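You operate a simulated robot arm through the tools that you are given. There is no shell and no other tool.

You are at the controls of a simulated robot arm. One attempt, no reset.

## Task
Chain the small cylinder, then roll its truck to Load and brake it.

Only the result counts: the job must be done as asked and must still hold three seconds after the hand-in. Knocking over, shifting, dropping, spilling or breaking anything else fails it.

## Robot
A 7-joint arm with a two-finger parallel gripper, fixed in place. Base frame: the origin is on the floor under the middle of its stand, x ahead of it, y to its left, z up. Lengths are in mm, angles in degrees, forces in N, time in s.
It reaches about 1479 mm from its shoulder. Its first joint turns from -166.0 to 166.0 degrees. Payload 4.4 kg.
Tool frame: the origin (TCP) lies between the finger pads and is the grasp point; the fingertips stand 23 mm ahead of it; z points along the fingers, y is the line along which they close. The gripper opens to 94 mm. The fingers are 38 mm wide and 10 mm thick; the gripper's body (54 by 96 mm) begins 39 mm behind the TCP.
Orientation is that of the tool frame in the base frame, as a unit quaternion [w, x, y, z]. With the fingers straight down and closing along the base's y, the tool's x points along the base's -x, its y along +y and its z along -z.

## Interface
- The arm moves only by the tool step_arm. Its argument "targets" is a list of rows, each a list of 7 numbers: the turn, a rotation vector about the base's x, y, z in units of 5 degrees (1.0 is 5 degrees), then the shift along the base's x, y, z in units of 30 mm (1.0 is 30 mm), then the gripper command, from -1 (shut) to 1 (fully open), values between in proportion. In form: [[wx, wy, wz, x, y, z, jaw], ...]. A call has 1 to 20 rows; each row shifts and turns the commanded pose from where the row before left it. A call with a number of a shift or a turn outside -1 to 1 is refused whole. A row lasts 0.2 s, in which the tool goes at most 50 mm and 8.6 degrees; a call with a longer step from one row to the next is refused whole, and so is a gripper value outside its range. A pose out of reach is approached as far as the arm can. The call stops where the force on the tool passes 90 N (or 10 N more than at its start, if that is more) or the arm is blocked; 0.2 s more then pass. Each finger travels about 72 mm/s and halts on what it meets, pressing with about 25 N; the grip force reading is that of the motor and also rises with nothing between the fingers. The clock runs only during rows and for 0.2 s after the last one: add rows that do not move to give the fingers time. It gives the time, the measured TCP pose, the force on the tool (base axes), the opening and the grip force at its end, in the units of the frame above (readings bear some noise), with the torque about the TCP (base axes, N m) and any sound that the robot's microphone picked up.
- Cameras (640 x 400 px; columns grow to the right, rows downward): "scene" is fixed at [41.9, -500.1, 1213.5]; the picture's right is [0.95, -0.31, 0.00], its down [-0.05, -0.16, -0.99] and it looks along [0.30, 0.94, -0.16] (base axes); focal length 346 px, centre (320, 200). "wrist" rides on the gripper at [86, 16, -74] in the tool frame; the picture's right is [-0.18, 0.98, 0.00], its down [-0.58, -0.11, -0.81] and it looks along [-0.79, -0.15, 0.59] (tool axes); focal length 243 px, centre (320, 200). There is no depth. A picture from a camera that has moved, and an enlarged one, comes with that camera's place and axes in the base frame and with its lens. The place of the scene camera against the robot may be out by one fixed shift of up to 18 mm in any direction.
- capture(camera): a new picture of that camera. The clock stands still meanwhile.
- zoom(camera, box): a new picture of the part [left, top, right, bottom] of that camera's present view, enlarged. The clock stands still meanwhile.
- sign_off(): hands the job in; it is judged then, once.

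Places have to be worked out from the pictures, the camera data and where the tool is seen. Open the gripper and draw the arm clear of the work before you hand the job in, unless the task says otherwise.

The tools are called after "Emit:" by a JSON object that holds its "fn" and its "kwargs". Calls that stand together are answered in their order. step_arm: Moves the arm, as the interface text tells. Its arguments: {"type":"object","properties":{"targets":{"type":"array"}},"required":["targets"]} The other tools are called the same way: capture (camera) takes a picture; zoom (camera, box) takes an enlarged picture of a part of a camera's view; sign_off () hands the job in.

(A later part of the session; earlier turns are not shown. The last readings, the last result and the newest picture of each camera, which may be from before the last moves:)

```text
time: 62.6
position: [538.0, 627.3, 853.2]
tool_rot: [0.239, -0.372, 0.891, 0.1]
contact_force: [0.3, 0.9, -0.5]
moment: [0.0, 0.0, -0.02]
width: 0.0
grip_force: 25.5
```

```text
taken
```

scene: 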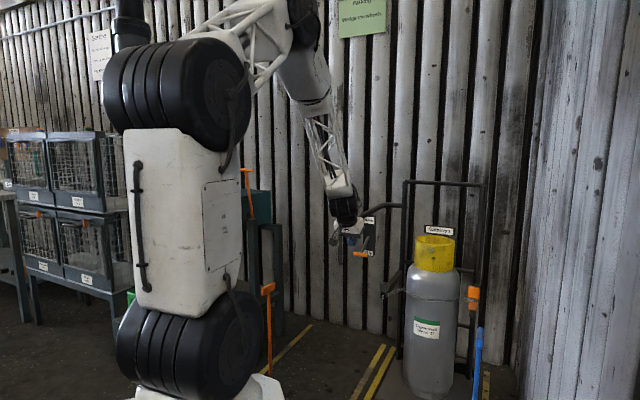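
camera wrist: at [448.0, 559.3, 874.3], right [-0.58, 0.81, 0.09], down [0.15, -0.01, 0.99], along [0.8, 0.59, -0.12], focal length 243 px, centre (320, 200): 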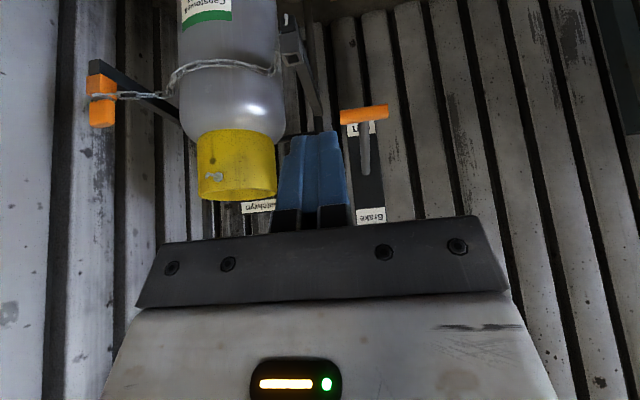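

I now zoom in on the lever and panel from here to refine positions.

Emit:
{"fn": "zoom", "kwargs": {"camera": "wrist", "box": [310, 90, 430, 230]}}

Emit:
{"fn": "zoom", "kwargs": {"camera": "scene", "box": [330, 180, 420, 270]}}

```text
2.86 times, centred on (370, 160) of wrist
camera zoom: at [448.0, 559.3, 874.3], right [-0.58, 0.81, 0.09], down [0.15, -0.01, 0.99], along [0.8, 0.59, -0.12], focal length 693 px, centre (177, 314)
```

zoom: 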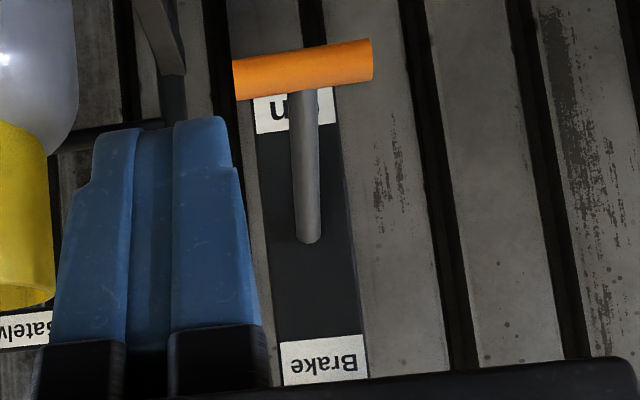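

```text
4.44 times, centred on (375, 225) of scene
camera zoom: at [41.9, -500.1, 1213.5], right [0.95, -0.31, 0.0], down [-0.05, -0.16, -0.99], along [0.3, 0.94, -0.16], focal length 1537 px, centre (76, 89)
```

zoom: 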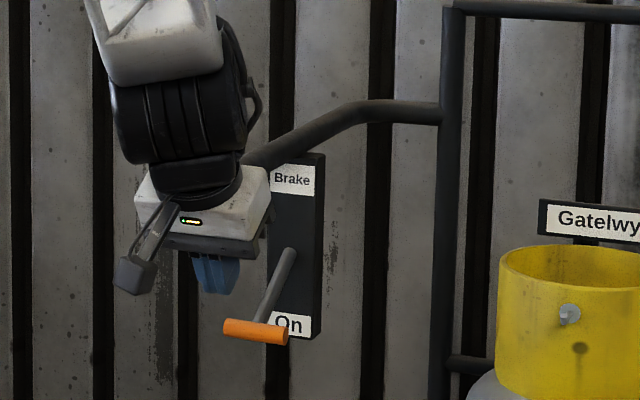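

Refined: T-grip at s≈99, d≈1014, z≈734; pivot near d≈1098, z≈793; the handle bar above at z≈889. I tilt the fingers to horizontal (slightly upward), staying clear, to get under the T-grip from the front.

Emit:
{"fn": "step_arm", "kwargs": {"targets": [[0.707, -0.707, 0, -0.181, -0.051, -0.405, -1], [0.707, -0.707, 0, -0.181, -0.051, -0.405, -1], [0.707, -0.707, 0, -0.181, -0.051, -0.405, -1], [0.707, -0.707, 0, -0.181, -0.051, -0.405, -1], [0.707, -0.707, 0, -0.181, -0.051, -0.405, -1], [0.707, -0.707, 0, -0.181, -0.051, -0.405, -1], [0.707, -0.707, 0, -0.181, -0.051, -0.405, -1], [0.707, -0.707, 0, -0.181, -0.051, -0.405, -1], [0.707, -0.707, 0, -0.181, -0.051, -0.405, -1], [0.707, -0.707, 0, -0.181, -0.051, -0.405, -1], [0.707, -0.707, 0, -0.181, -0.051, -0.405, -1], [0.707, -0.707, 0, -0.181, -0.051, -0.405, -1], [0.707, -0.707, 0, -0.181, -0.051, -0.405, -1]]}}

Emit:
{"fn": "capture", "kwargs": {"camera": "wrist"}}

Emit:
{"fn": "capture", "kwargs": {"camera": "scene"}}

```text
time: 65.4
position: [467.9, 612.8, 708.2]
tool_rot: [0.653, -0.263, 0.664, 0.252]
contact_force: [-0.5, -0.2, 0.3]
moment: [-0.03, -0.02, -0.01]
width: 0.0
grip_force: 24.7
out of reach, approached as far as the arm can: row 4, 5, 12, 13
```

```text
taken
camera wrist: at [402.7, 572.5, 621.8], right [-0.67, 0.73, 0.18], down [-0.51, -0.62, 0.6], along [0.54, 0.31, 0.78], focal length 243 px, centre (320, 200)
```

wrist: 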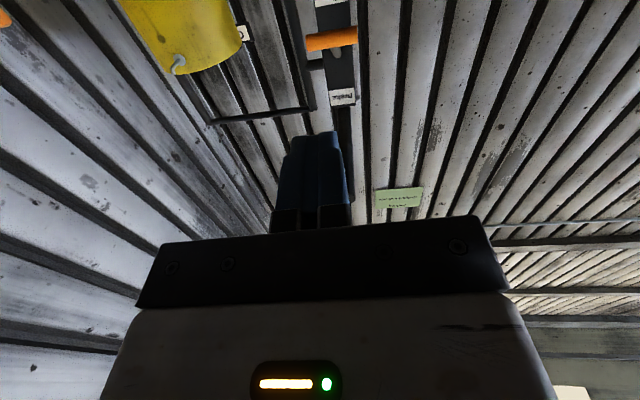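

```text
taken
```

scene: 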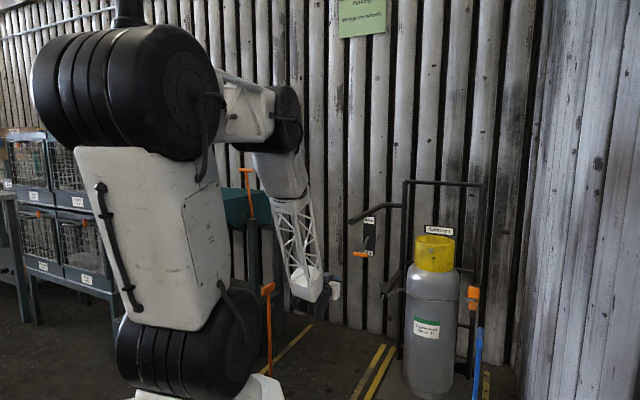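

Fingers are now horizontal, pointing at the truck, with TCP at s≈102, d≈764. The camera confirms the T-grip at z≈735, so I slide forward beneath it at z≈694.

Emit:
{"fn": "step_arm", "kwargs": {"targets": [[0, 0, 0, 0.831, 0.811, -0.068, -1], [0, 0, 0, 0.831, 0.811, -0.068, -1], [0, 0, 0, 0.831, 0.811, -0.068, -1], [0, 0, 0, 0.831, 0.811, -0.068, -1], [0, 0, 0, 0.831, 0.811, -0.068, -1], [0, 0, 0, 0.831, 0.811, -0.068, -1]]}}

Emit:
{"fn": "capture", "kwargs": {"camera": "wrist"}}

Emit:
{"fn": "zoom", "kwargs": {"camera": "scene", "box": [300, 160, 420, 300]}}

```text
time: 66.8
position: [601.5, 771.5, 694.8]
tool_rot: [0.652, -0.263, 0.664, 0.256]
contact_force: [1.7, -0.5, 0.3]
moment: [-0.01, -0.02, 0.01]
width: 0.1
grip_force: 24.5
out of reach, approached as far as the arm can: row 1, 2, 3
```

```text
taken
camera wrist: at [535.2, 731.9, 609.6], right [-0.67, 0.72, 0.18], down [-0.51, -0.62, 0.6], along [0.55, 0.31, 0.78], focal length 243 px, centre (320, 200)
```

wrist: 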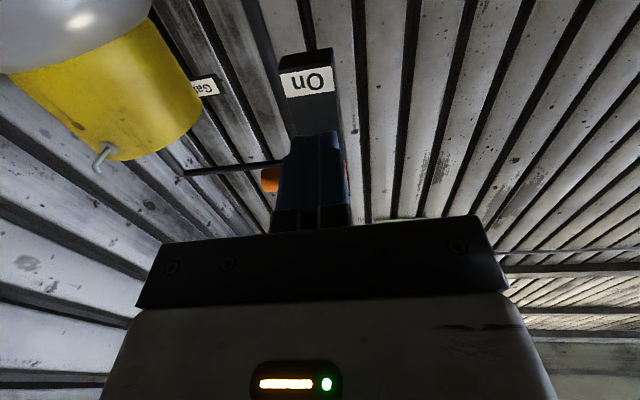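

```text
2.86 times, centred on (360, 230) of scene
camera zoom: at [41.9, -500.1, 1213.5], right [0.95, -0.31, 0.0], down [-0.05, -0.16, -0.99], along [0.3, 0.94, -0.16], focal length 988 px, centre (206, 114)
```

zoom: 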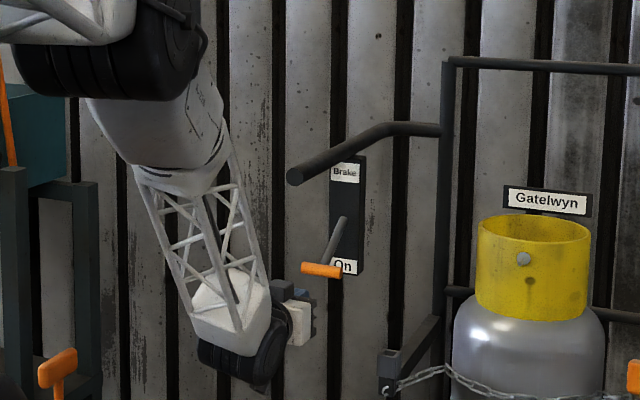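

The hand is under the T-grip but ~20 mm too far left and ~35 mm short. I correct to s≈99, d≈1008.

Emit:
{"fn": "step_arm", "kwargs": {"targets": [[0, 0, 0, 0.68, 0.19, 0, -1], [0, 0, 0, 0.68, 0.19, 0, -1]]}}

Emit:
{"fn": "capture", "kwargs": {"camera": "wrist"}}

Emit:
{"fn": "zoom", "kwargs": {"camera": "scene", "box": [300, 160, 420, 300]}}

```text
time: 67.4
position: [601.2, 771.0, 695.4]
tool_rot: [0.652, -0.262, 0.665, 0.255]
contact_force: [0.4, 0.3, 0.1]
moment: [0.03, -0.02, -0.01]
width: 0.0
grip_force: 24.7
out of reach, approached as far as the arm can: row 1, 2
```

```text
taken
camera wrist: at [535.0, 731.7, 609.7], right [-0.67, 0.72, 0.18], down [-0.51, -0.62, 0.6], along [0.54, 0.31, 0.78], focal length 243 px, centre (320, 200)
```

wrist: 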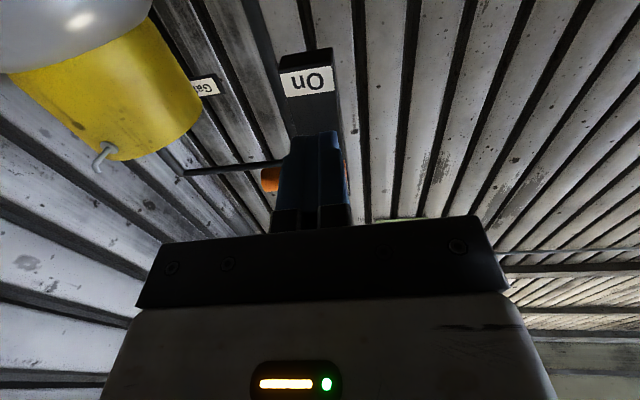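

```text
2.86 times, centred on (360, 230) of scene
camera zoom: at [41.9, -500.1, 1213.5], right [0.95, -0.31, 0.0], down [-0.05, -0.16, -0.99], along [0.3, 0.94, -0.16], focal length 988 px, centre (206, 114)
```

zoom: 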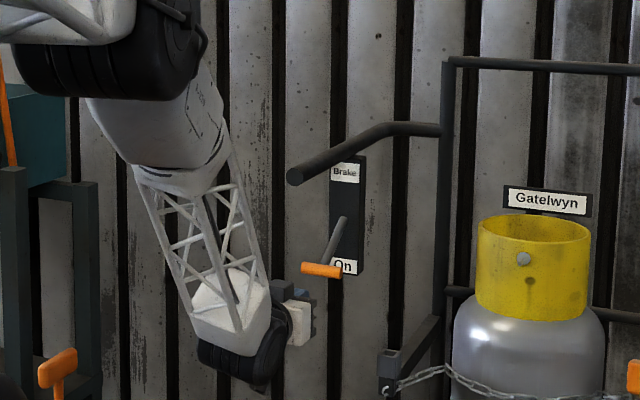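

The arm is at a wrist limit in this pose. I choose another pose: fingers 20° below horizontal and yawed 25° further left, so the hand comes in from the right of the bar and only the tips go under the right half of the T-grip. First I back off while reorienting.

Emit:
{"fn": "step_arm", "kwargs": {"targets": [[-0.45, 0.304, 0.768, -0.102, -0.371, -0.025, -1], [-0.45, 0.304, 0.768, -0.102, -0.371, -0.025, -1], [-0.45, 0.304, 0.768, -0.102, -0.371, -0.025, -1], [-0.45, 0.304, 0.768, -0.102, -0.371, -0.025, -1], [-0.45, 0.304, 0.768, -0.102, -0.371, -0.025, -1], [-0.45, 0.304, 0.768, -0.102, -0.371, -0.025, -1], [-0.45, 0.304, 0.768, -0.102, -0.371, -0.025, -1]]}}

Emit:
{"fn": "capture", "kwargs": {"camera": "wrist"}}

Emit:
{"fn": "zoom", "kwargs": {"camera": "scene", "box": [300, 160, 420, 300]}}

```text
time: 69.0
position: [530.5, 787.5, 703.7]
tool_rot: [0.579, -0.337, 0.701, 0.245]
contact_force: [0.0, -0.1, -0.5]
moment: [-0.02, -0.01, 0.0]
width: 0.0
grip_force: 25.1
out of reach, approached as far as the arm can: row 1, 2, 3, 4, 5, 6, 7
```

```text
taken
camera wrist: at [462.4, 727.8, 633.0], right [-0.72, 0.68, 0.13], down [-0.38, -0.55, 0.74], along [0.57, 0.49, 0.66], focal length 243 px, centre (320, 200)
```

wrist: 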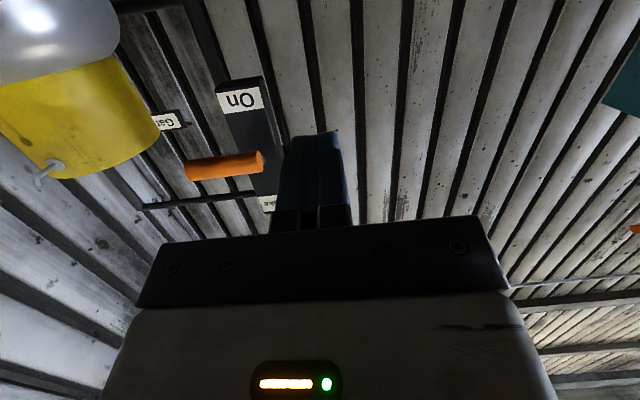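

```text
2.86 times, centred on (360, 230) of scene
camera zoom: at [41.9, -500.1, 1213.5], right [0.95, -0.31, 0.0], down [-0.05, -0.16, -0.99], along [0.3, 0.94, -0.16], focal length 988 px, centre (206, 114)
```

zoom: 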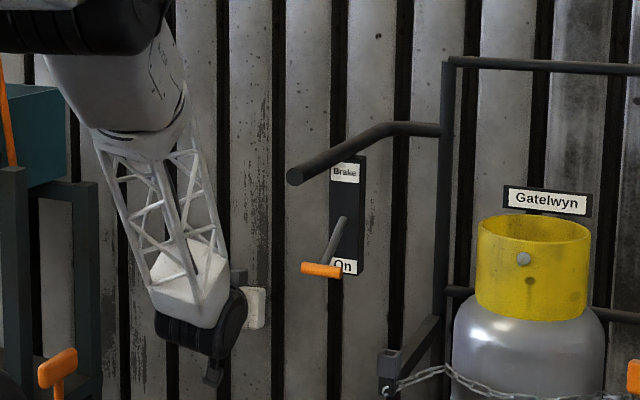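

The IK slid sideways along a joint limit (TCP now s≈182, d≈932), so front access is poor. New plan: come from the right with fingers pointing left (toward +s), jaws above and below the T's right half. First I retreat and return to fingers-down with yaw 25° at a comfortable spot.

Emit:
{"fn": "step_arm", "kwargs": {"targets": [[-0.569, 0.799, -0.277, -0.6, -0.6, 0, -1], [-0.569, 0.799, -0.277, -0.6, -0.6, 0, -1], [-0.569, 0.799, -0.277, -0.6, -0.6, 0, -1], [-0.569, 0.799, -0.277, -0.6, -0.6, 0, -1], [-0.569, 0.799, -0.277, -0.6, -0.6, 0, -1], [-0.569, 0.799, -0.277, -0.3, -0.3, 0.3, -1]]}}

Emit:
{"fn": "capture", "kwargs": {"camera": "scene"}}

Emit:
{"fn": "capture", "kwargs": {"camera": "wrist"}}

```text
time: 70.4
position: [431.9, 687.6, 711.7]
tool_rot: [0.382, -0.309, 0.856, 0.161]
contact_force: [0.3, -0.1, -0.7]
moment: [-0.02, -0.01, -0.02]
width: 0.3
grip_force: 24.9
```

```text
taken
```

scene: 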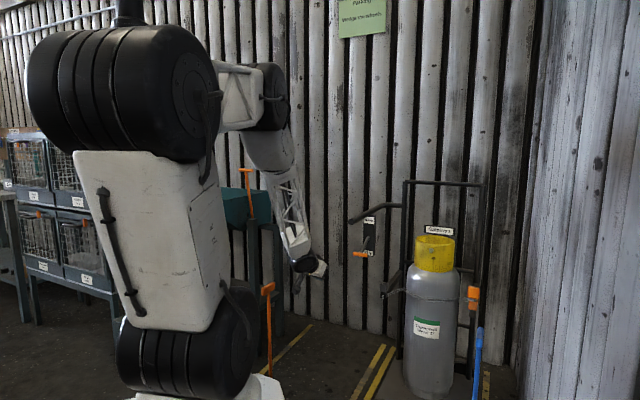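

```text
taken
camera wrist: at [335.7, 627.2, 694.9], right [-0.55, 0.82, 0.18], down [-0.07, -0.26, 0.96], along [0.83, 0.51, 0.2], focal length 243 px, centre (320, 200)
```

wrist: 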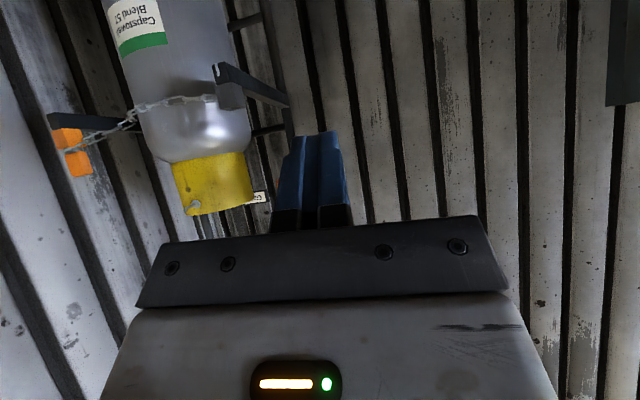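

Clear of the limit again. I finish the rotation to fingers-down (yaw 25°) while moving to the right and up.

Emit:
{"fn": "step_arm", "kwargs": {"targets": [[-0.569, 0.799, -0.277, 0.587, -0.549, 0.461, -1], [-0.569, 0.799, -0.277, 0.587, -0.549, 0.461, -1], [-0.569, 0.799, -0.277, 0.587, -0.549, 0.461, -1], [-0.569, 0.799, -0.277, 0.587, -0.549, 0.461, -1], [-0.569, 0.799, -0.277, 0.587, -0.549, 0.461, -1], [-0.569, 0.799, -0.277, 0.587, -0.549, 0.461, -1], [-0.569, 0.799, -0.277, 0.587, -0.549, 0.461, -1], [-0.569, 0.799, -0.277, 0.587, -0.549, 0.461, -1], [-0.569, 0.799, -0.277, 0.587, -0.549, 0.461, -1], [-0.569, 0.799, -0.277, 0.587, -0.549, 0.461, -1]]}}

Emit:
{"fn": "capture", "kwargs": {"camera": "wrist"}}

```text
time: 72.6
position: [606.1, 523.7, 848.3]
tool_rot: [0.001, -0.216, 0.976, 0.001]
contact_force: [-0.7, -0.4, -0.3]
moment: [0.02, 0.03, 0.02]
width: 0.1
grip_force: 25.3
```

```text
taken
camera wrist: at [523.1, 502.7, 923.1], right [-0.25, 0.97, 0.0], down [0.57, 0.15, 0.81], along [0.78, 0.2, -0.59], focal length 243 px, centre (320, 200)
```

wrist: 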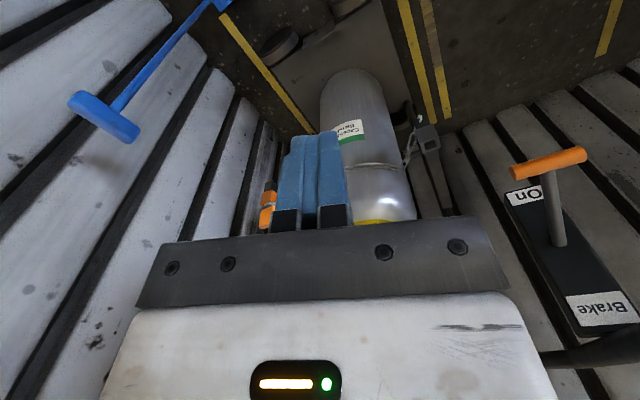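

Orientation is exact. I now roll the hand 90° about its forward axis so the fingers point left (toward the lever), with the jaws opening vertically.

Emit:
{"fn": "step_arm", "kwargs": {"targets": [[0.9063, 0.4226, 0, 0, 0, 0, 0.06], [0.9063, 0.4226, 0, 0, 0, 0, 0.06], [0.9063, 0.4226, 0, 0, 0, 0, 0.06], [0.9063, 0.4226, 0, 0, 0, 0, 0.06], [0.9063, 0.4226, 0, 0, 0, 0, 0.06], [0.9063, 0.4226, 0, 0, 0, 0, 0.06], [0.9063, 0.4226, 0, 0, 0, 0, 0.06], [0.9063, 0.4226, 0, 0, 0, 0, 0.06], [0.9063, 0.4226, 0, 0, 0, 0, 0.06], [0.9063, 0.4226, 0, 0, 0, 0, 0.06], [0.9063, 0.4226, 0, 0, 0, 0, 0.06], [0.9063, 0.4226, 0, 0, 0, 0, 0.06], [0.9063, 0.4226, 0, 0, 0, 0, 0.06], [0.9063, 0.4226, 0, 0, 0, 0, 0.06], [0.9063, 0.4226, 0, 0, 0, 0, 0.06]]}}

Emit:
{"fn": "capture", "kwargs": {"camera": "scene"}}

Emit:
{"fn": "capture", "kwargs": {"camera": "wrist"}}

```text
time: 75.8
position: [608.3, 522.6, 851.4]
tool_rot: [-0.13, -0.17, 0.775, 0.595]
contact_force: [0.2, -0.2, -0.6]
moment: [-0.01, -0.01, -0.01]
width: 49.9
grip_force: 0.0
```

```text
taken
```

scene: 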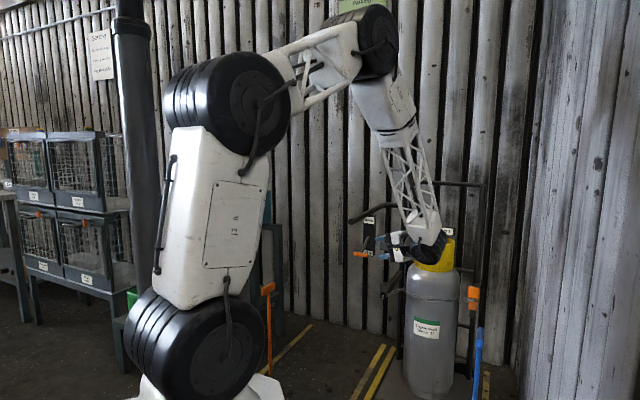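

```text
taken
camera wrist: at [558.7, 425.5, 884.4], right [0.06, 0.31, 0.95], down [0.87, -0.49, 0.1], along [0.5, 0.82, -0.3], focal length 243 px, centre (320, 200)
```

wrist: 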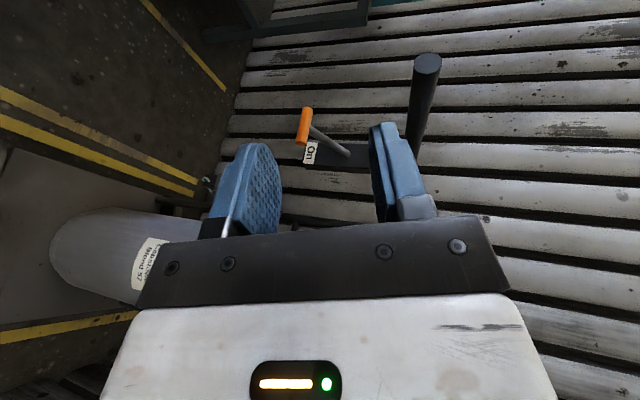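

No limits hit. I finish the roll (15° more) and move to a pre-approach point about 70 mm right of the T-grip's end.

Emit:
{"fn": "step_arm", "kwargs": {"targets": [[0.9063, 0.4226, 0, 0, 0, 0, 0.06], [0.9063, 0.4226, 0, 0, 0, 0, 0.06], [0.9063, 0.4226, 0, 0, 0, 0, 0.06], [0, 0, 0, 0.489, 0.975, -0.652, 0.06], [0, 0, 0, 0.489, 0.975, -0.652, 0.06], [0, 0, 0, 0.489, 0.975, -0.652, 0.06], [0, 0, 0, 0.489, 0.975, -0.652, 0.06], [0, 0, 0, 0.489, 0.975, -0.652, 0.06], [0, 0, 0, 0.489, 0.975, -0.652, 0.06]]}}

Emit:
{"fn": "capture", "kwargs": {"camera": "wrist"}}

Emit:
{"fn": "zoom", "kwargs": {"camera": "scene", "box": [320, 170, 480, 320]}}

```text
time: 77.8
position: [698.0, 698.0, 731.8]
tool_rot: [-0.152, -0.15, 0.691, 0.691]
contact_force: [-0.1, 0.4, 0.7]
moment: [0.02, -0.02, 0.01]
width: 49.8
grip_force: 0.0
```

```text
taken
camera wrist: at [651.0, 594.4, 747.6], right [0.17, 0.08, 0.98], down [0.87, -0.49, -0.11], along [0.47, 0.87, -0.15], focal length 243 px, centre (320, 200)
```

wrist: 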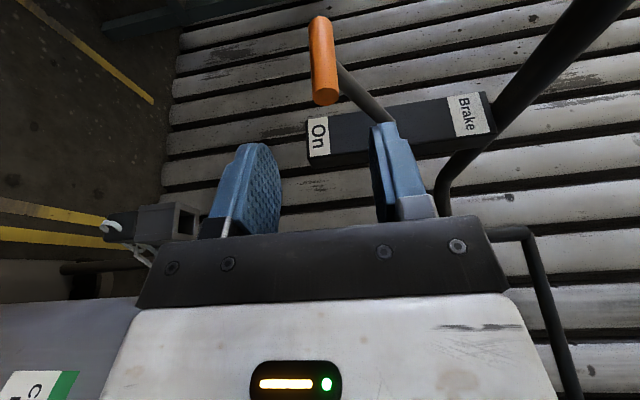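

```text
2.67 times, centred on (400, 245) of scene
camera zoom: at [41.9, -500.1, 1213.5], right [0.95, -0.31, 0.0], down [-0.05, -0.16, -0.99], along [0.3, 0.94, -0.16], focal length 922 px, centre (107, 80)
```

zoom: 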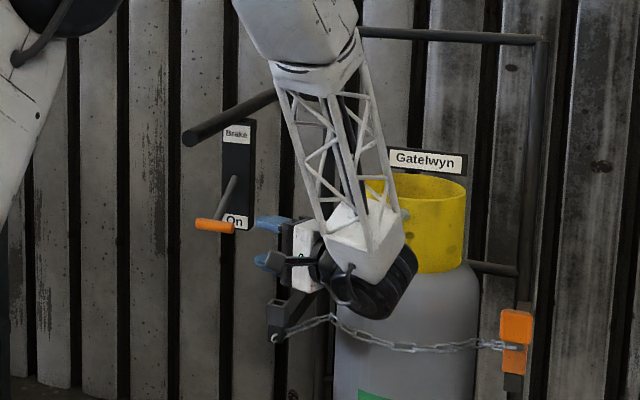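

T-grip's near end appears centred between the two jaws. I advance ~70 mm along the fingers so that the jaws straddle the T's right half.

Emit:
{"fn": "step_arm", "kwargs": {"targets": [[0, 0, 0, -0.271, 0.518, 0.021, 0.06], [0, 0, 0, -0.271, 0.518, 0.021, 0.06], [0, 0, 0, -0.271, 0.518, 0.021, 0.06], [0, 0, 0, -0.271, 0.518, 0.021, 0.06]]}}

Emit:
{"fn": "capture", "kwargs": {"camera": "wrist"}}

Emit:
{"fn": "zoom", "kwargs": {"camera": "scene", "box": [320, 190, 440, 300]}}

```text
time: 78.8
position: [663.3, 758.5, 734.9]
tool_rot: [-0.152, -0.151, 0.691, 0.69]
contact_force: [0.8, 0.9, -0.3]
moment: [0.04, 0.0, 0.01]
width: 49.6
grip_force: 0.1
```

```text
taken
camera wrist: at [616.8, 656.4, 751.6], right [0.17, 0.08, 0.98], down [0.87, -0.49, -0.11], along [0.47, 0.87, -0.15], focal length 243 px, centre (320, 200)
```

wrist: 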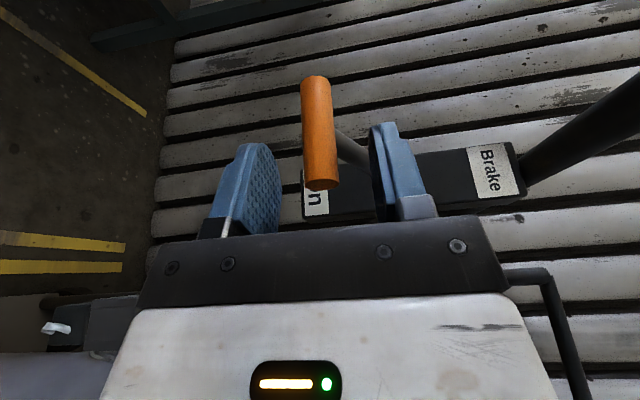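

```text
3.64 times, centred on (380, 245) of scene
camera zoom: at [41.9, -500.1, 1213.5], right [0.95, -0.31, 0.0], down [-0.05, -0.16, -0.99], along [0.3, 0.94, -0.16], focal length 1257 px, centre (102, 36)
```

zoom: 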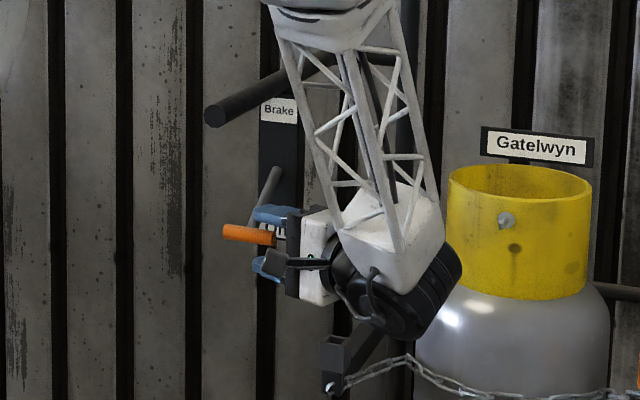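

The T-grip lies between the jaws. I close on it.

Emit:
{"fn": "step_arm", "kwargs": {"targets": [[0, 0, 0, 0, 0, 0, -1], [0, 0, 0, 0, 0, 0, -1], [0, 0, 0, 0, 0, 0, -1]]}}

Emit:
{"fn": "capture", "kwargs": {"camera": "wrist"}}

```text
time: 79.6
position: [663.6, 759.6, 735.9]
tool_rot: [-0.153, -0.151, 0.69, 0.691]
contact_force: [-2.7, 3.1, -1.2]
moment: [-0.01, 0.02, -0.06]
width: 17.3
grip_force: 44.6
```

```text
taken
camera wrist: at [616.6, 656.6, 751.5], right [0.17, 0.08, 0.98], down [0.87, -0.49, -0.11], along [0.47, 0.87, -0.15], focal length 243 px, centre (320, 200)
```

wrist: 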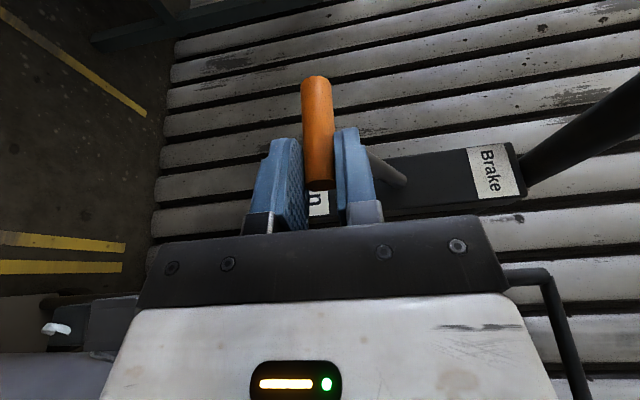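

Gripped (17 mm). I try lifting the lever along its arc by about 10° and read the forces.

Emit:
{"fn": "step_arm", "kwargs": {"targets": [[0, 0, 0, -0.1, -0.1, 0.247, -1], [0, 0, 0, -0.1, -0.1, 0.247, -1], [0, 0, 0, 0, 0, 0, -1]]}}

Emit:
{"fn": "capture", "kwargs": {"camera": "wrist"}}

```text
time: 80.4
position: [656.9, 753.6, 749.5]
tool_rot: [-0.152, -0.152, 0.691, 0.69]
contact_force: [-2.8, 8.4, 0.4]
moment: [-0.14, 0.08, -0.19]
width: 17.4
grip_force: 45.8
```

```text
taken
camera wrist: at [611.1, 651.0, 765.8], right [0.17, 0.08, 0.98], down [0.87, -0.49, -0.11], along [0.47, 0.87, -0.15], focal length 243 px, centre (320, 200)
```

wrist: 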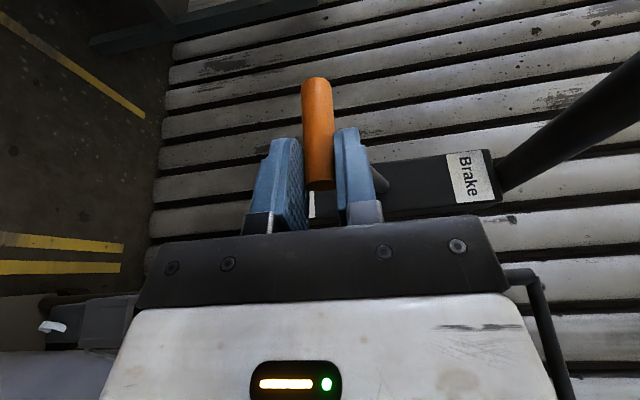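

The lever lifts freely — so it was down at "On". I continue along the arc in steps, monitoring the force.

Emit:
{"fn": "step_arm", "kwargs": {"targets": [[0, 0, 0, -0.073, -0.073, 0.28, -1], [0, 0, 0, -0.073, -0.073, 0.28, -1], [0, 0, 0, -0.037, -0.037, 0.295, -1], [0, 0, 0, -0.037, -0.037, 0.295, -1], [0, 0, 0, 0, 0, 0, -1]]}}

Emit:
{"fn": "zoom", "kwargs": {"camera": "scene", "box": [320, 190, 440, 300]}}

```text
time: 81.6
position: [650.4, 748.1, 784.3]
tool_rot: [-0.153, -0.151, 0.691, 0.691]
contact_force: [-0.3, -6.2, -2.0]
moment: [-0.11, 0.06, -0.62]
width: 17.5
grip_force: 45.3
```

```text
3.64 times, centred on (380, 245) of scene
camera zoom: at [41.9, -500.1, 1213.5], right [0.95, -0.31, 0.0], down [-0.05, -0.16, -0.99], along [0.3, 0.94, -0.16], focal length 1257 px, centre (102, 36)
```

zoom: 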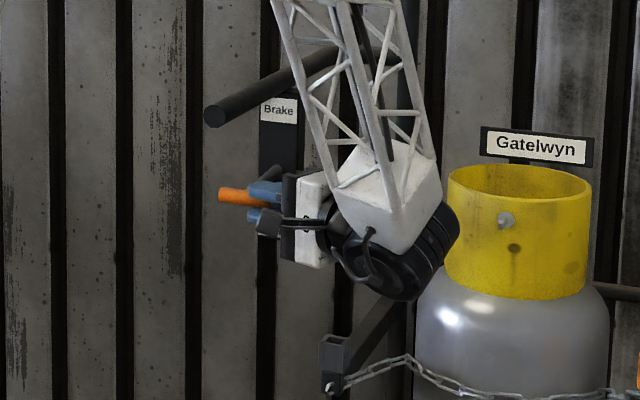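

The lever is about horizontal now. I continue upward along the arc.

Emit:
{"fn": "step_arm", "kwargs": {"targets": [[0, 0, 0, 0, 0, 0.3, -1], [0, 0, 0, 0, 0, 0.3, -1], [0, 0, 0, 0.02, 0.02, 0.3, -1], [0, 0, 0, 0.03, 0.03, 0.29, -1], [0, 0, 0, 0, 0, 0, -1]]}}

Emit:
{"fn": "zoom", "kwargs": {"camera": "scene", "box": [320, 190, 440, 300]}}

Emit:
{"fn": "capture", "kwargs": {"camera": "wrist"}}

```text
time: 82.8
position: [651.9, 750.2, 820.1]
tool_rot: [-0.152, -0.152, 0.691, 0.691]
contact_force: [6.6, 12.8, -2.0]
moment: [0.07, -0.16, 0.1]
width: 17.5
grip_force: 45.8
```

```text
3.64 times, centred on (380, 245) of scene
camera zoom: at [41.9, -500.1, 1213.5], right [0.95, -0.31, 0.0], down [-0.05, -0.16, -0.99], along [0.3, 0.94, -0.16], focal length 1257 px, centre (102, 36)
```

zoom: 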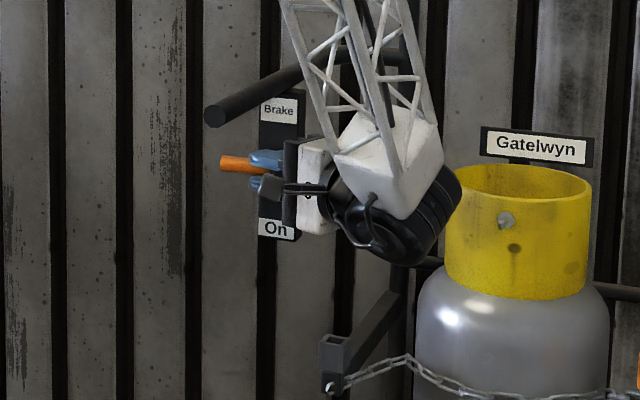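

```text
taken
camera wrist: at [606.4, 647.1, 836.5], right [0.17, 0.08, 0.98], down [0.87, -0.49, -0.11], along [0.47, 0.87, -0.15], focal length 243 px, centre (320, 200)
```

wrist: 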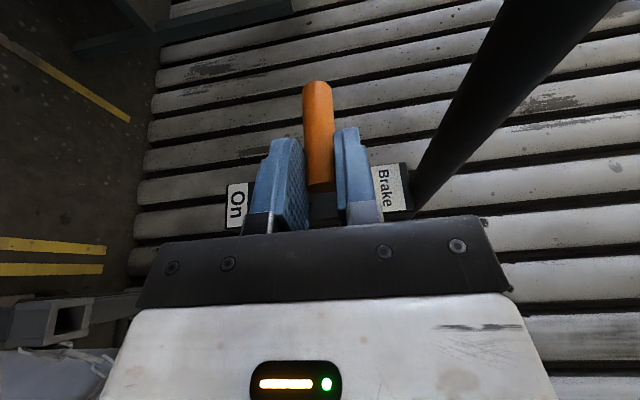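

Lever is ~15° above horizontal, with a 14 N push toward +depth, so I curve more inward as I continue up.

Emit:
{"fn": "step_arm", "kwargs": {"targets": [[0, 0, 0, 0.11, 0.11, 0.27, -1], [0, 0, 0, 0.11, 0.11, 0.27, -1], [0, 0, 0, 0, 0, 0, -1]]}}

Emit:
{"fn": "zoom", "kwargs": {"camera": "scene", "box": [320, 190, 440, 300]}}

```text
time: 83.6
position: [659.2, 755.5, 836.2]
tool_rot: [-0.153, -0.151, 0.691, 0.69]
contact_force: [-24.4, -29.6, 19.3]
moment: [0.29, -0.07, 0.25]
width: 17.7
grip_force: 45.0
```

```text
3.64 times, centred on (380, 245) of scene
camera zoom: at [41.9, -500.1, 1213.5], right [0.95, -0.31, 0.0], down [-0.05, -0.16, -0.99], along [0.3, 0.94, -0.16], focal length 1257 px, centre (102, 36)
```

zoom: 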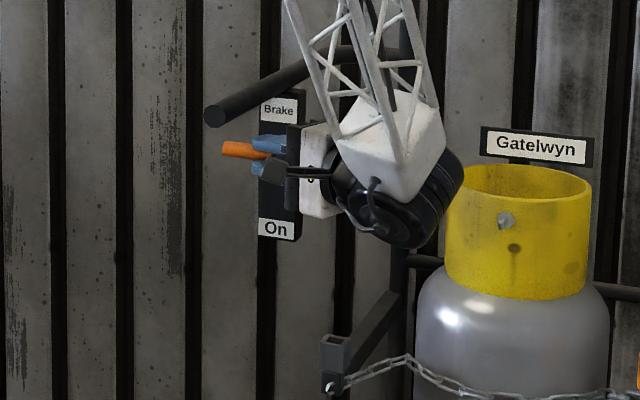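

Pure radial push (too close to the pivot). I ease outward a few mm and continue upward with a flatter curve.

Emit:
{"fn": "step_arm", "kwargs": {"targets": [[0, 0, 0, -0.1, -0.1, 0.08, -1], [0, 0, 0, 0, 0, 0, -1]]}}

```text
time: 84.2
position: [657.4, 753.1, 837.2]
tool_rot: [-0.152, -0.15, 0.692, 0.69]
contact_force: [24.0, 29.1, -17.0]
moment: [-0.25, -0.03, -0.28]
width: 17.5
grip_force: 45.5
```

Overshot outward slightly; the balanced point is between. Fitting the arc gives radius ≈97 mm about (d≈1084, z≈792); I follow it a further 8°.

Emit:
{"fn": "step_arm", "kwargs": {"targets": [[0, 0, 0, 0.118, 0.118, 0.153, -1], [0, 0, 0, 0.087, 0.087, 0.19, -1], [0, 0, 0, 0, 0, 0, -1]]}}

Emit:
{"fn": "capture", "kwargs": {"camera": "wrist"}}

Emit:
{"fn": "zoom", "kwargs": {"camera": "scene", "box": [320, 190, 440, 300]}}

```text
time: 85.0
position: [661.4, 758.0, 845.3]
tool_rot: [-0.154, -0.15, 0.692, 0.689]
contact_force: [-28.2, -26.8, -13.8]
moment: [-0.21, 0.06, 0.36]
width: 17.6
grip_force: 44.9
```

```text
taken
camera wrist: at [615.1, 655.6, 862.3], right [0.17, 0.08, 0.98], down [0.87, -0.49, -0.11], along [0.47, 0.87, -0.15], focal length 243 px, centre (320, 200)
```

wrist: 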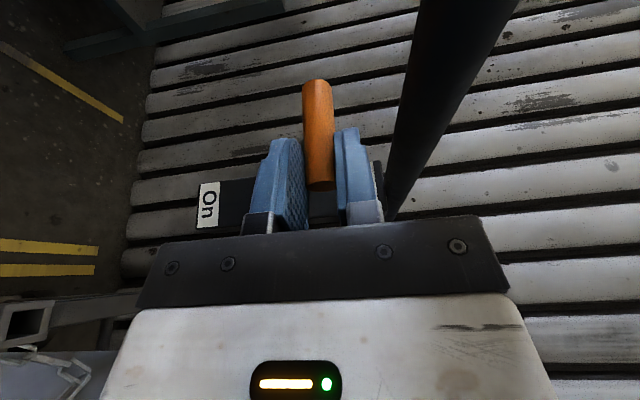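

```text
3.64 times, centred on (380, 245) of scene
camera zoom: at [41.9, -500.1, 1213.5], right [0.95, -0.31, 0.0], down [-0.05, -0.16, -0.99], along [0.3, 0.94, -0.16], focal length 1257 px, centre (102, 36)
```

zoom: 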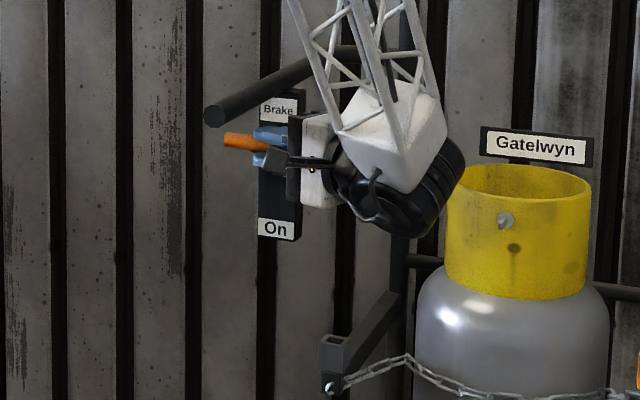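

A tangential resistance of ~33 N shows the lever is at its upper stop — brake off. I open the jaws only slightly (to ~28 mm, since the bar is just above) and check that the lever stays up.

Emit:
{"fn": "step_arm", "kwargs": {"targets": [[0, 0, 0, 0, 0, 0, -0.4], [0, 0, 0, 0, 0, 0, -0.4]]}}

Emit:
{"fn": "capture", "kwargs": {"camera": "wrist"}}

```text
time: 85.6
position: [663.0, 759.2, 848.8]
tool_rot: [-0.152, -0.153, 0.691, 0.69]
contact_force: [-0.2, -0.3, 0.9]
moment: [0.04, -0.01, 0.01]
width: 28.5
grip_force: 0.1
```

```text
taken
camera wrist: at [616.6, 656.5, 865.0], right [0.17, 0.08, 0.98], down [0.87, -0.49, -0.11], along [0.47, 0.87, -0.15], focal length 243 px, centre (320, 200)
```

wrist: 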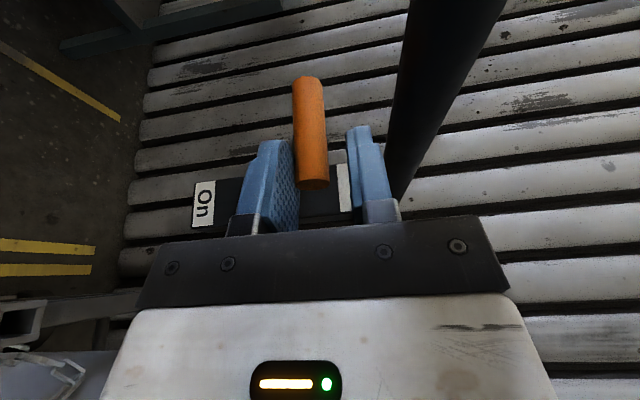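

The T-grip now seems to sit near the lower jaw. I lower the hand 6 mm to see whether the lever stays up by itself.

Emit:
{"fn": "step_arm", "kwargs": {"targets": [[0, 0, 0, 0, 0, -0.2, -0.4], [0, 0, 0, 0, 0, 0, -0.4]]}}

Emit:
{"fn": "capture", "kwargs": {"camera": "wrist"}}

```text
time: 86.2
position: [662.3, 759.6, 842.4]
tool_rot: [-0.152, -0.151, 0.691, 0.69]
contact_force: [-0.2, 0.0, 0.2]
moment: [0.02, 0.02, -0.03]
width: 28.1
grip_force: 0.0
```

```text
taken
camera wrist: at [615.9, 656.4, 858.4], right [0.17, 0.08, 0.98], down [0.87, -0.49, -0.11], along [0.47, 0.87, -0.15], focal length 243 px, centre (320, 200)
```

wrist: 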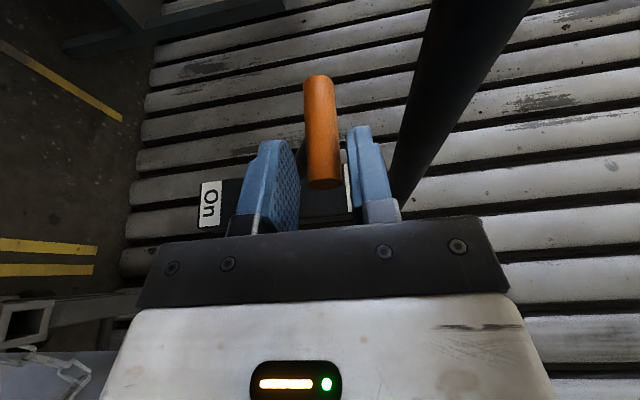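

The lever stays up on its own — brake is off. I withdraw the hand to the right along the finger axis.

Emit:
{"fn": "step_arm", "kwargs": {"targets": [[0, 0, 0, 0.2, -0.43, 0, -0.4], [0, 0, 0, 0.352, -0.755, 0, -0.4], [0, 0, 0, 0.352, -0.755, 0, -0.4], [0, 0, 0, 0.352, -0.755, 0, -0.4], [0, 0, 0, 0.352, -0.755, 0, -0.4]]}}

Emit:
{"fn": "capture", "kwargs": {"camera": "wrist"}}

Emit:
{"fn": "zoom", "kwargs": {"camera": "scene", "box": [320, 170, 480, 320]}}

```text
time: 87.4
position: [711.0, 655.6, 841.2]
tool_rot: [-0.152, -0.151, 0.691, 0.69]
contact_force: [0.2, 0.3, -0.7]
moment: [-0.03, -0.01, 0.01]
width: 28.0
grip_force: 0.0
```

```text
taken
camera wrist: at [664.5, 552.4, 858.4], right [0.17, 0.08, 0.98], down [0.87, -0.49, -0.11], along [0.47, 0.87, -0.15], focal length 243 px, centre (320, 200)
```

wrist: 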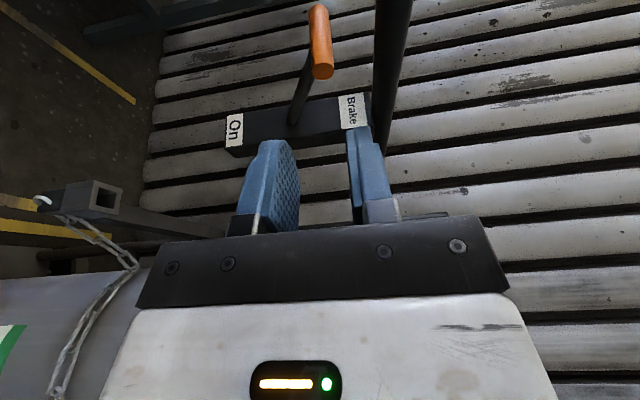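

```text
2.67 times, centred on (400, 245) of scene
camera zoom: at [41.9, -500.1, 1213.5], right [0.95, -0.31, 0.0], down [-0.05, -0.16, -0.99], along [0.3, 0.94, -0.16], focal length 922 px, centre (107, 80)
```

zoom: 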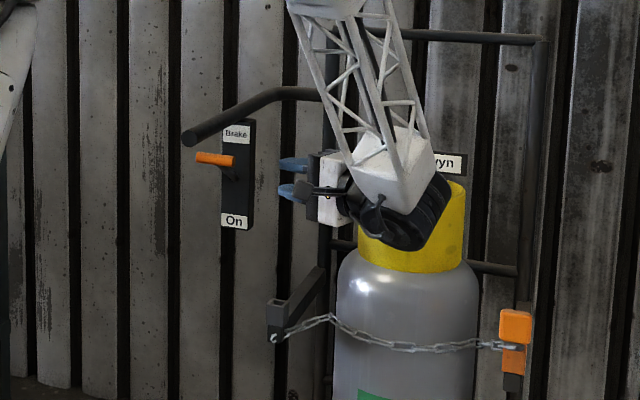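

Lever is up and steady. I roll the hand back to fingers-down while backing off and rising.

Emit:
{"fn": "step_arm", "kwargs": {"targets": [[-0.9063, -0.4226, 0, -0.217, -0.1665, 0.257, -0.4], [-0.9063, -0.4226, 0, -0.217, -0.1665, 0.257, -0.4], [-0.9063, -0.4226, 0, -0.217, -0.1665, 0.257, -0.4], [-0.9063, -0.4226, 0, -0.217, -0.1665, 0.257, -0.4], [-0.9063, -0.4226, 0, -0.217, -0.1665, 0.257, -0.4], [-0.9063, -0.4226, 0, -0.217, -0.1665, 0.257, -0.4], [-0.9063, -0.4226, 0, -0.217, -0.1665, 0.257, -0.4], [-0.9063, -0.4226, 0, -0.217, -0.1665, 0.257, -0.4], [-0.9063, -0.4226, 0, -0.217, -0.1665, 0.257, -0.4], [-0.9063, -0.4226, 0, -0.217, -0.1665, 0.257, -0.4], [-0.9063, -0.4226, 0, -0.217, -0.1665, 0.257, -0.4], [-0.9063, -0.4226, 0, -0.217, -0.1665, 0.257, -0.4], [-0.9063, -0.4226, 0, -0.217, -0.1665, 0.257, -0.4], [-0.9063, -0.4226, 0, -0.217, -0.1665, 0.257, -0.4], [-0.9063, -0.4226, 0, -0.217, -0.1665, 0.257, -0.4], [-0.9063, -0.4226, 0, -0.217, -0.1665, 0.257, -0.4], [-0.9063, -0.4226, 0, -0.217, -0.1665, 0.257, -0.4], [-0.9063, -0.4226, 0, -0.217, -0.1665, 0.257, -0.4]]}}

Emit:
{"fn": "step_arm", "kwargs": {"targets": [[0, 0, 1, -0.2, 0.2, 0.3, 0.3], [0, 0, 1, -0.2, 0.2, 0.3, 0.3], [0, 0, 1, -0.2, 0.2, 0.3, 0.3], [0, 0, 1, -0.2, 0.2, 0.3, 0.3]]}}

Emit:
{"fn": "capture", "kwargs": {"camera": "wrist"}}

Emit:
{"fn": "capture", "kwargs": {"camera": "scene"}}

```text
time: 91.2
position: [594.2, 565.5, 980.6]
tool_rot: [0.002, -0.215, 0.977, -0.001]
contact_force: [-0.3, -0.4, 0.0]
moment: [-0.01, 0.01, 0.0]
width: 28.3
grip_force: 0.1
```

```text
time: 92.2
position: [568.3, 589.8, 1016.9]
tool_rot: [0.002, -0.381, 0.924, 0.001]
contact_force: [-0.5, -0.4, 0.6]
moment: [0.01, -0.01, -0.01]
width: 61.2
grip_force: 0.0
```

```text
taken
camera wrist: at [496.6, 541.6, 1091.0], right [-0.56, 0.83, 0.0], down [0.49, 0.33, 0.81], along [0.67, 0.46, -0.59], focal length 243 px, centre (320, 200)
```

wrist: 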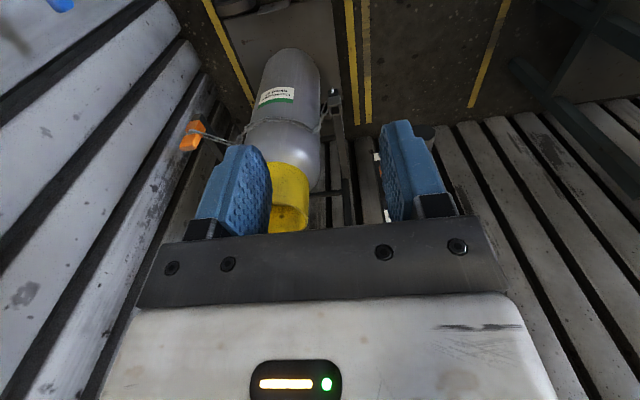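

```text
taken
```

scene: 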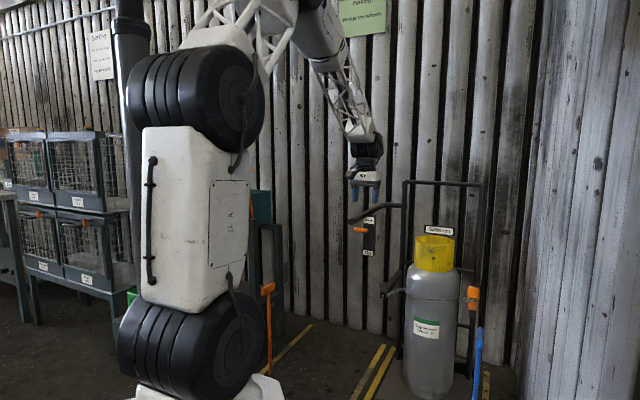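

Now I move over toward the handle bar (s≈99) at safe height to measure it for gripping from above.

Emit:
{"fn": "step_arm", "kwargs": {"targets": [[0, 0, 0, -0.193, 0.794, 0, 0.3], [0, 0, 0, -0.193, 0.794, 0, 0.3], [0, 0, 0, -0.193, 0.794, 0, 0.3], [0, 0, 0, -0.193, 0.794, 0, 0.3]]}}

Emit:
{"fn": "capture", "kwargs": {"camera": "wrist"}}

```text
time: 93.2
position: [547.2, 684.2, 1017.7]
tool_rot: [0.001, -0.382, 0.924, 0.0]
contact_force: [0.2, -0.2, 0.4]
moment: [-0.02, -0.01, 0.01]
width: 61.0
grip_force: 0.0
```

```text
taken
camera wrist: at [475.0, 636.1, 1091.7], right [-0.56, 0.83, 0.0], down [0.49, 0.33, 0.81], along [0.67, 0.46, -0.59], focal length 243 px, centre (320, 200)
```

wrist: 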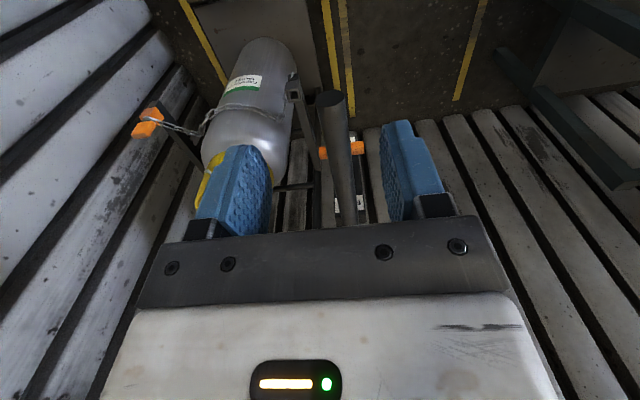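

Emit:
{"fn": "zoom", "kwargs": {"camera": "wrist", "box": [280, 80, 400, 240]}}

```text
2.50 times, centred on (340, 160) of wrist
camera zoom: at [475.0, 636.1, 1091.7], right [-0.56, 0.83, 0.0], down [0.49, 0.33, 0.81], along [0.67, 0.46, -0.59], focal length 606 px, centre (270, 300)
```

zoom: 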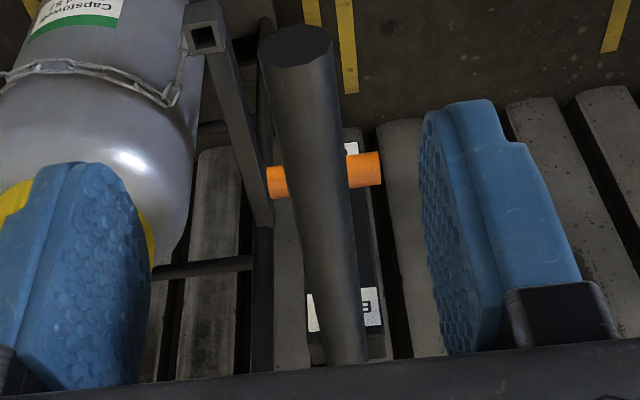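

Bar: 28 mm diameter, along depth at s≈100.3, centre z≈889. I go over d≈955 and descend to straddle it.

Emit:
{"fn": "step_arm", "kwargs": {"targets": [[0, 0, 0, 0.636, 0.689, 0, 0.3], [0, 0, 0, 0.636, 0.689, 0, 0.3], [0, 0, 0, 0.636, 0.689, 0, 0.3], [0, 0, 0, 0, 0, -0.8, 0.3], [0, 0, 0, 0, 0, -0.8, 0.3], [0, 0, 0, 0, 0, -0.8, 0.3], [0, 0, 0, 0, 0, -0.6, 0.3]]}}

Emit:
{"fn": "capture", "kwargs": {"camera": "wrist"}}

Emit:
{"fn": "zoom", "kwargs": {"camera": "scene", "box": [320, 150, 420, 280]}}

```text
time: 94.8
position: [604.1, 747.7, 926.1]
tool_rot: [0.002, -0.382, 0.924, 0.0]
contact_force: [-0.9, 0.6, 0.6]
moment: [0.0, -0.03, 0.02]
width: 61.1
grip_force: 0.0
```

```text
taken
camera wrist: at [531.4, 699.0, 1000.5], right [-0.56, 0.83, 0.0], down [0.49, 0.33, 0.81], along [0.67, 0.46, -0.59], focal length 243 px, centre (320, 200)
```

wrist: 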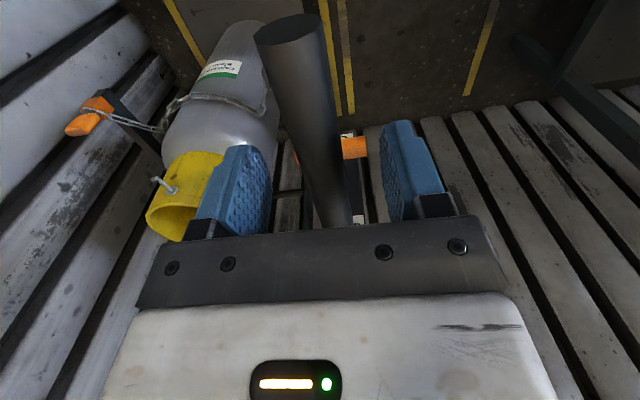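

```text
3.08 times, centred on (370, 215) of scene
camera zoom: at [41.9, -500.1, 1213.5], right [0.95, -0.31, 0.0], down [-0.05, -0.16, -0.99], along [0.3, 0.94, -0.16], focal length 1064 px, centre (166, 154)
```

zoom: 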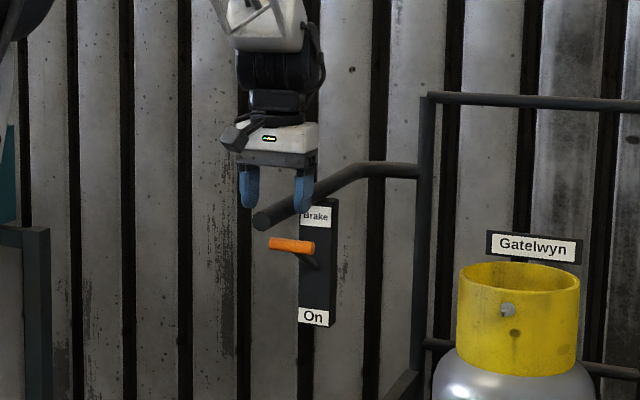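

Bar passes centrally between the fingers. I lower 36 mm and close on it.

Emit:
{"fn": "step_arm", "kwargs": {"targets": [[0, 0, 0, 0, 0, -0.6, 0.3], [0, 0, 0, 0, 0, -0.6, 0.3], [0, 0, 0, 0, 0, 0, -1], [0, 0, 0, 0, 0, 0, -1], [0, 0, 0, 0, 0, 0, -1]]}}

Emit:
{"fn": "capture", "kwargs": {"camera": "wrist"}}

Emit:
{"fn": "capture", "kwargs": {"camera": "scene"}}

```text
time: 96.0
position: [603.6, 747.6, 891.7]
tool_rot: [0.002, -0.382, 0.924, 0.001]
contact_force: [2.7, 4.3, 1.1]
moment: [0.27, -0.24, 0.55]
width: 26.1
grip_force: 44.6
```

```text
taken
camera wrist: at [531.1, 698.8, 965.4], right [-0.56, 0.83, 0.0], down [0.49, 0.33, 0.81], along [0.67, 0.46, -0.59], focal length 243 px, centre (320, 200)
```

wrist: 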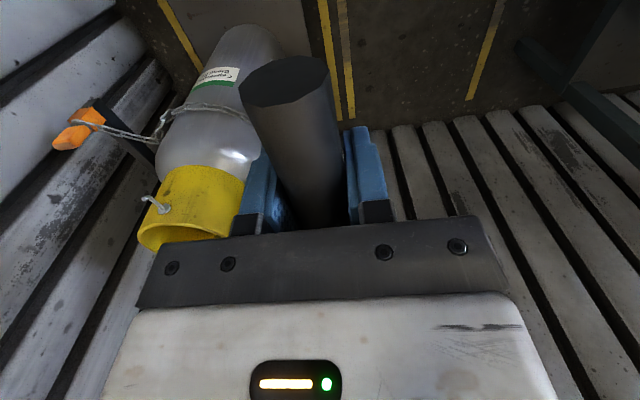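

```text
taken
```

scene: 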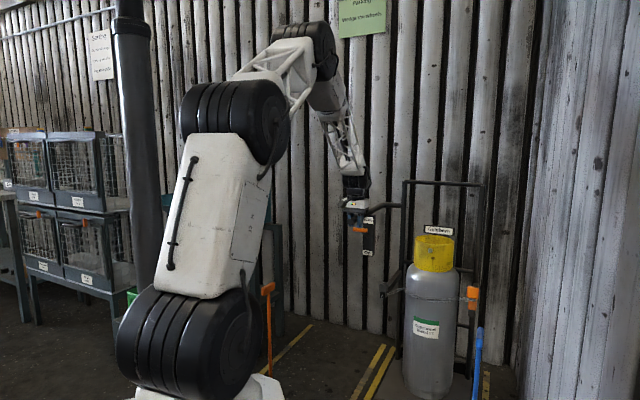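

Bar gripped. I start rolling the truck gently toward Load (+s) and watch the force.

Emit:
{"fn": "step_arm", "kwargs": {"targets": [[0, 0, 0, -0.047, 0.047, 0, -1], [0, 0, 0, -0.071, 0.071, 0, -1], [0, 0, 0, -0.094, 0.094, 0, -1], [0, 0, 0, -0.094, 0.094, 0, -1], [0, 0, 0, -0.071, 0.071, 0, -1], [0, 0, 0, -0.047, 0.047, 0, -1]]}}

Emit:
{"fn": "capture", "kwargs": {"camera": "scene"}}

Emit:
{"fn": "capture", "kwargs": {"camera": "wrist"}}

```text
time: 97.4
position: [591.0, 759.2, 890.8]
tool_rot: [0.002, -0.382, 0.924, 0.001]
contact_force: [29.3, 25.0, 1.7]
moment: [-0.05, 0.13, 0.54]
width: 25.8
grip_force: 45.4
```

```text
taken
```

scene: 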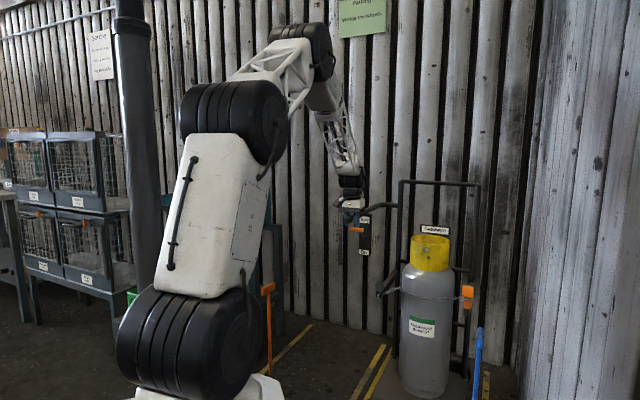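

```text
taken
camera wrist: at [518.5, 710.8, 965.3], right [-0.56, 0.83, 0.0], down [0.49, 0.33, 0.81], along [0.67, 0.46, -0.59], focal length 243 px, centre (320, 200)
```

wrist: 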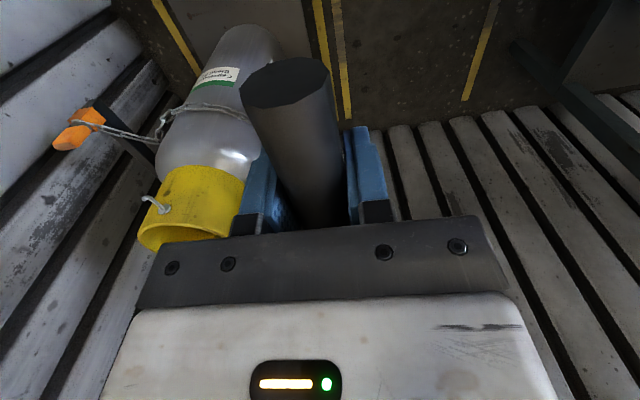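

The truck rolls (moved ~17 mm), but a 38 N sideways force toward +depth has built up, so its track isn't quite my s-direction. I relieve by 1 mm in +depth and read again.

Emit:
{"fn": "step_arm", "kwargs": {"targets": [[0, 0, 0, 0.024, 0.024, 0, -1], [0, 0, 0, 0, 0, 0, -1]]}}

```text
time: 98.0
position: [589.9, 759.1, 891.1]
tool_rot: [0.001, -0.382, 0.924, 0.0]
contact_force: [0.7, -2.5, 16.4]
moment: [-0.07, 0.17, 0.53]
width: 26.0
grip_force: 45.2
```

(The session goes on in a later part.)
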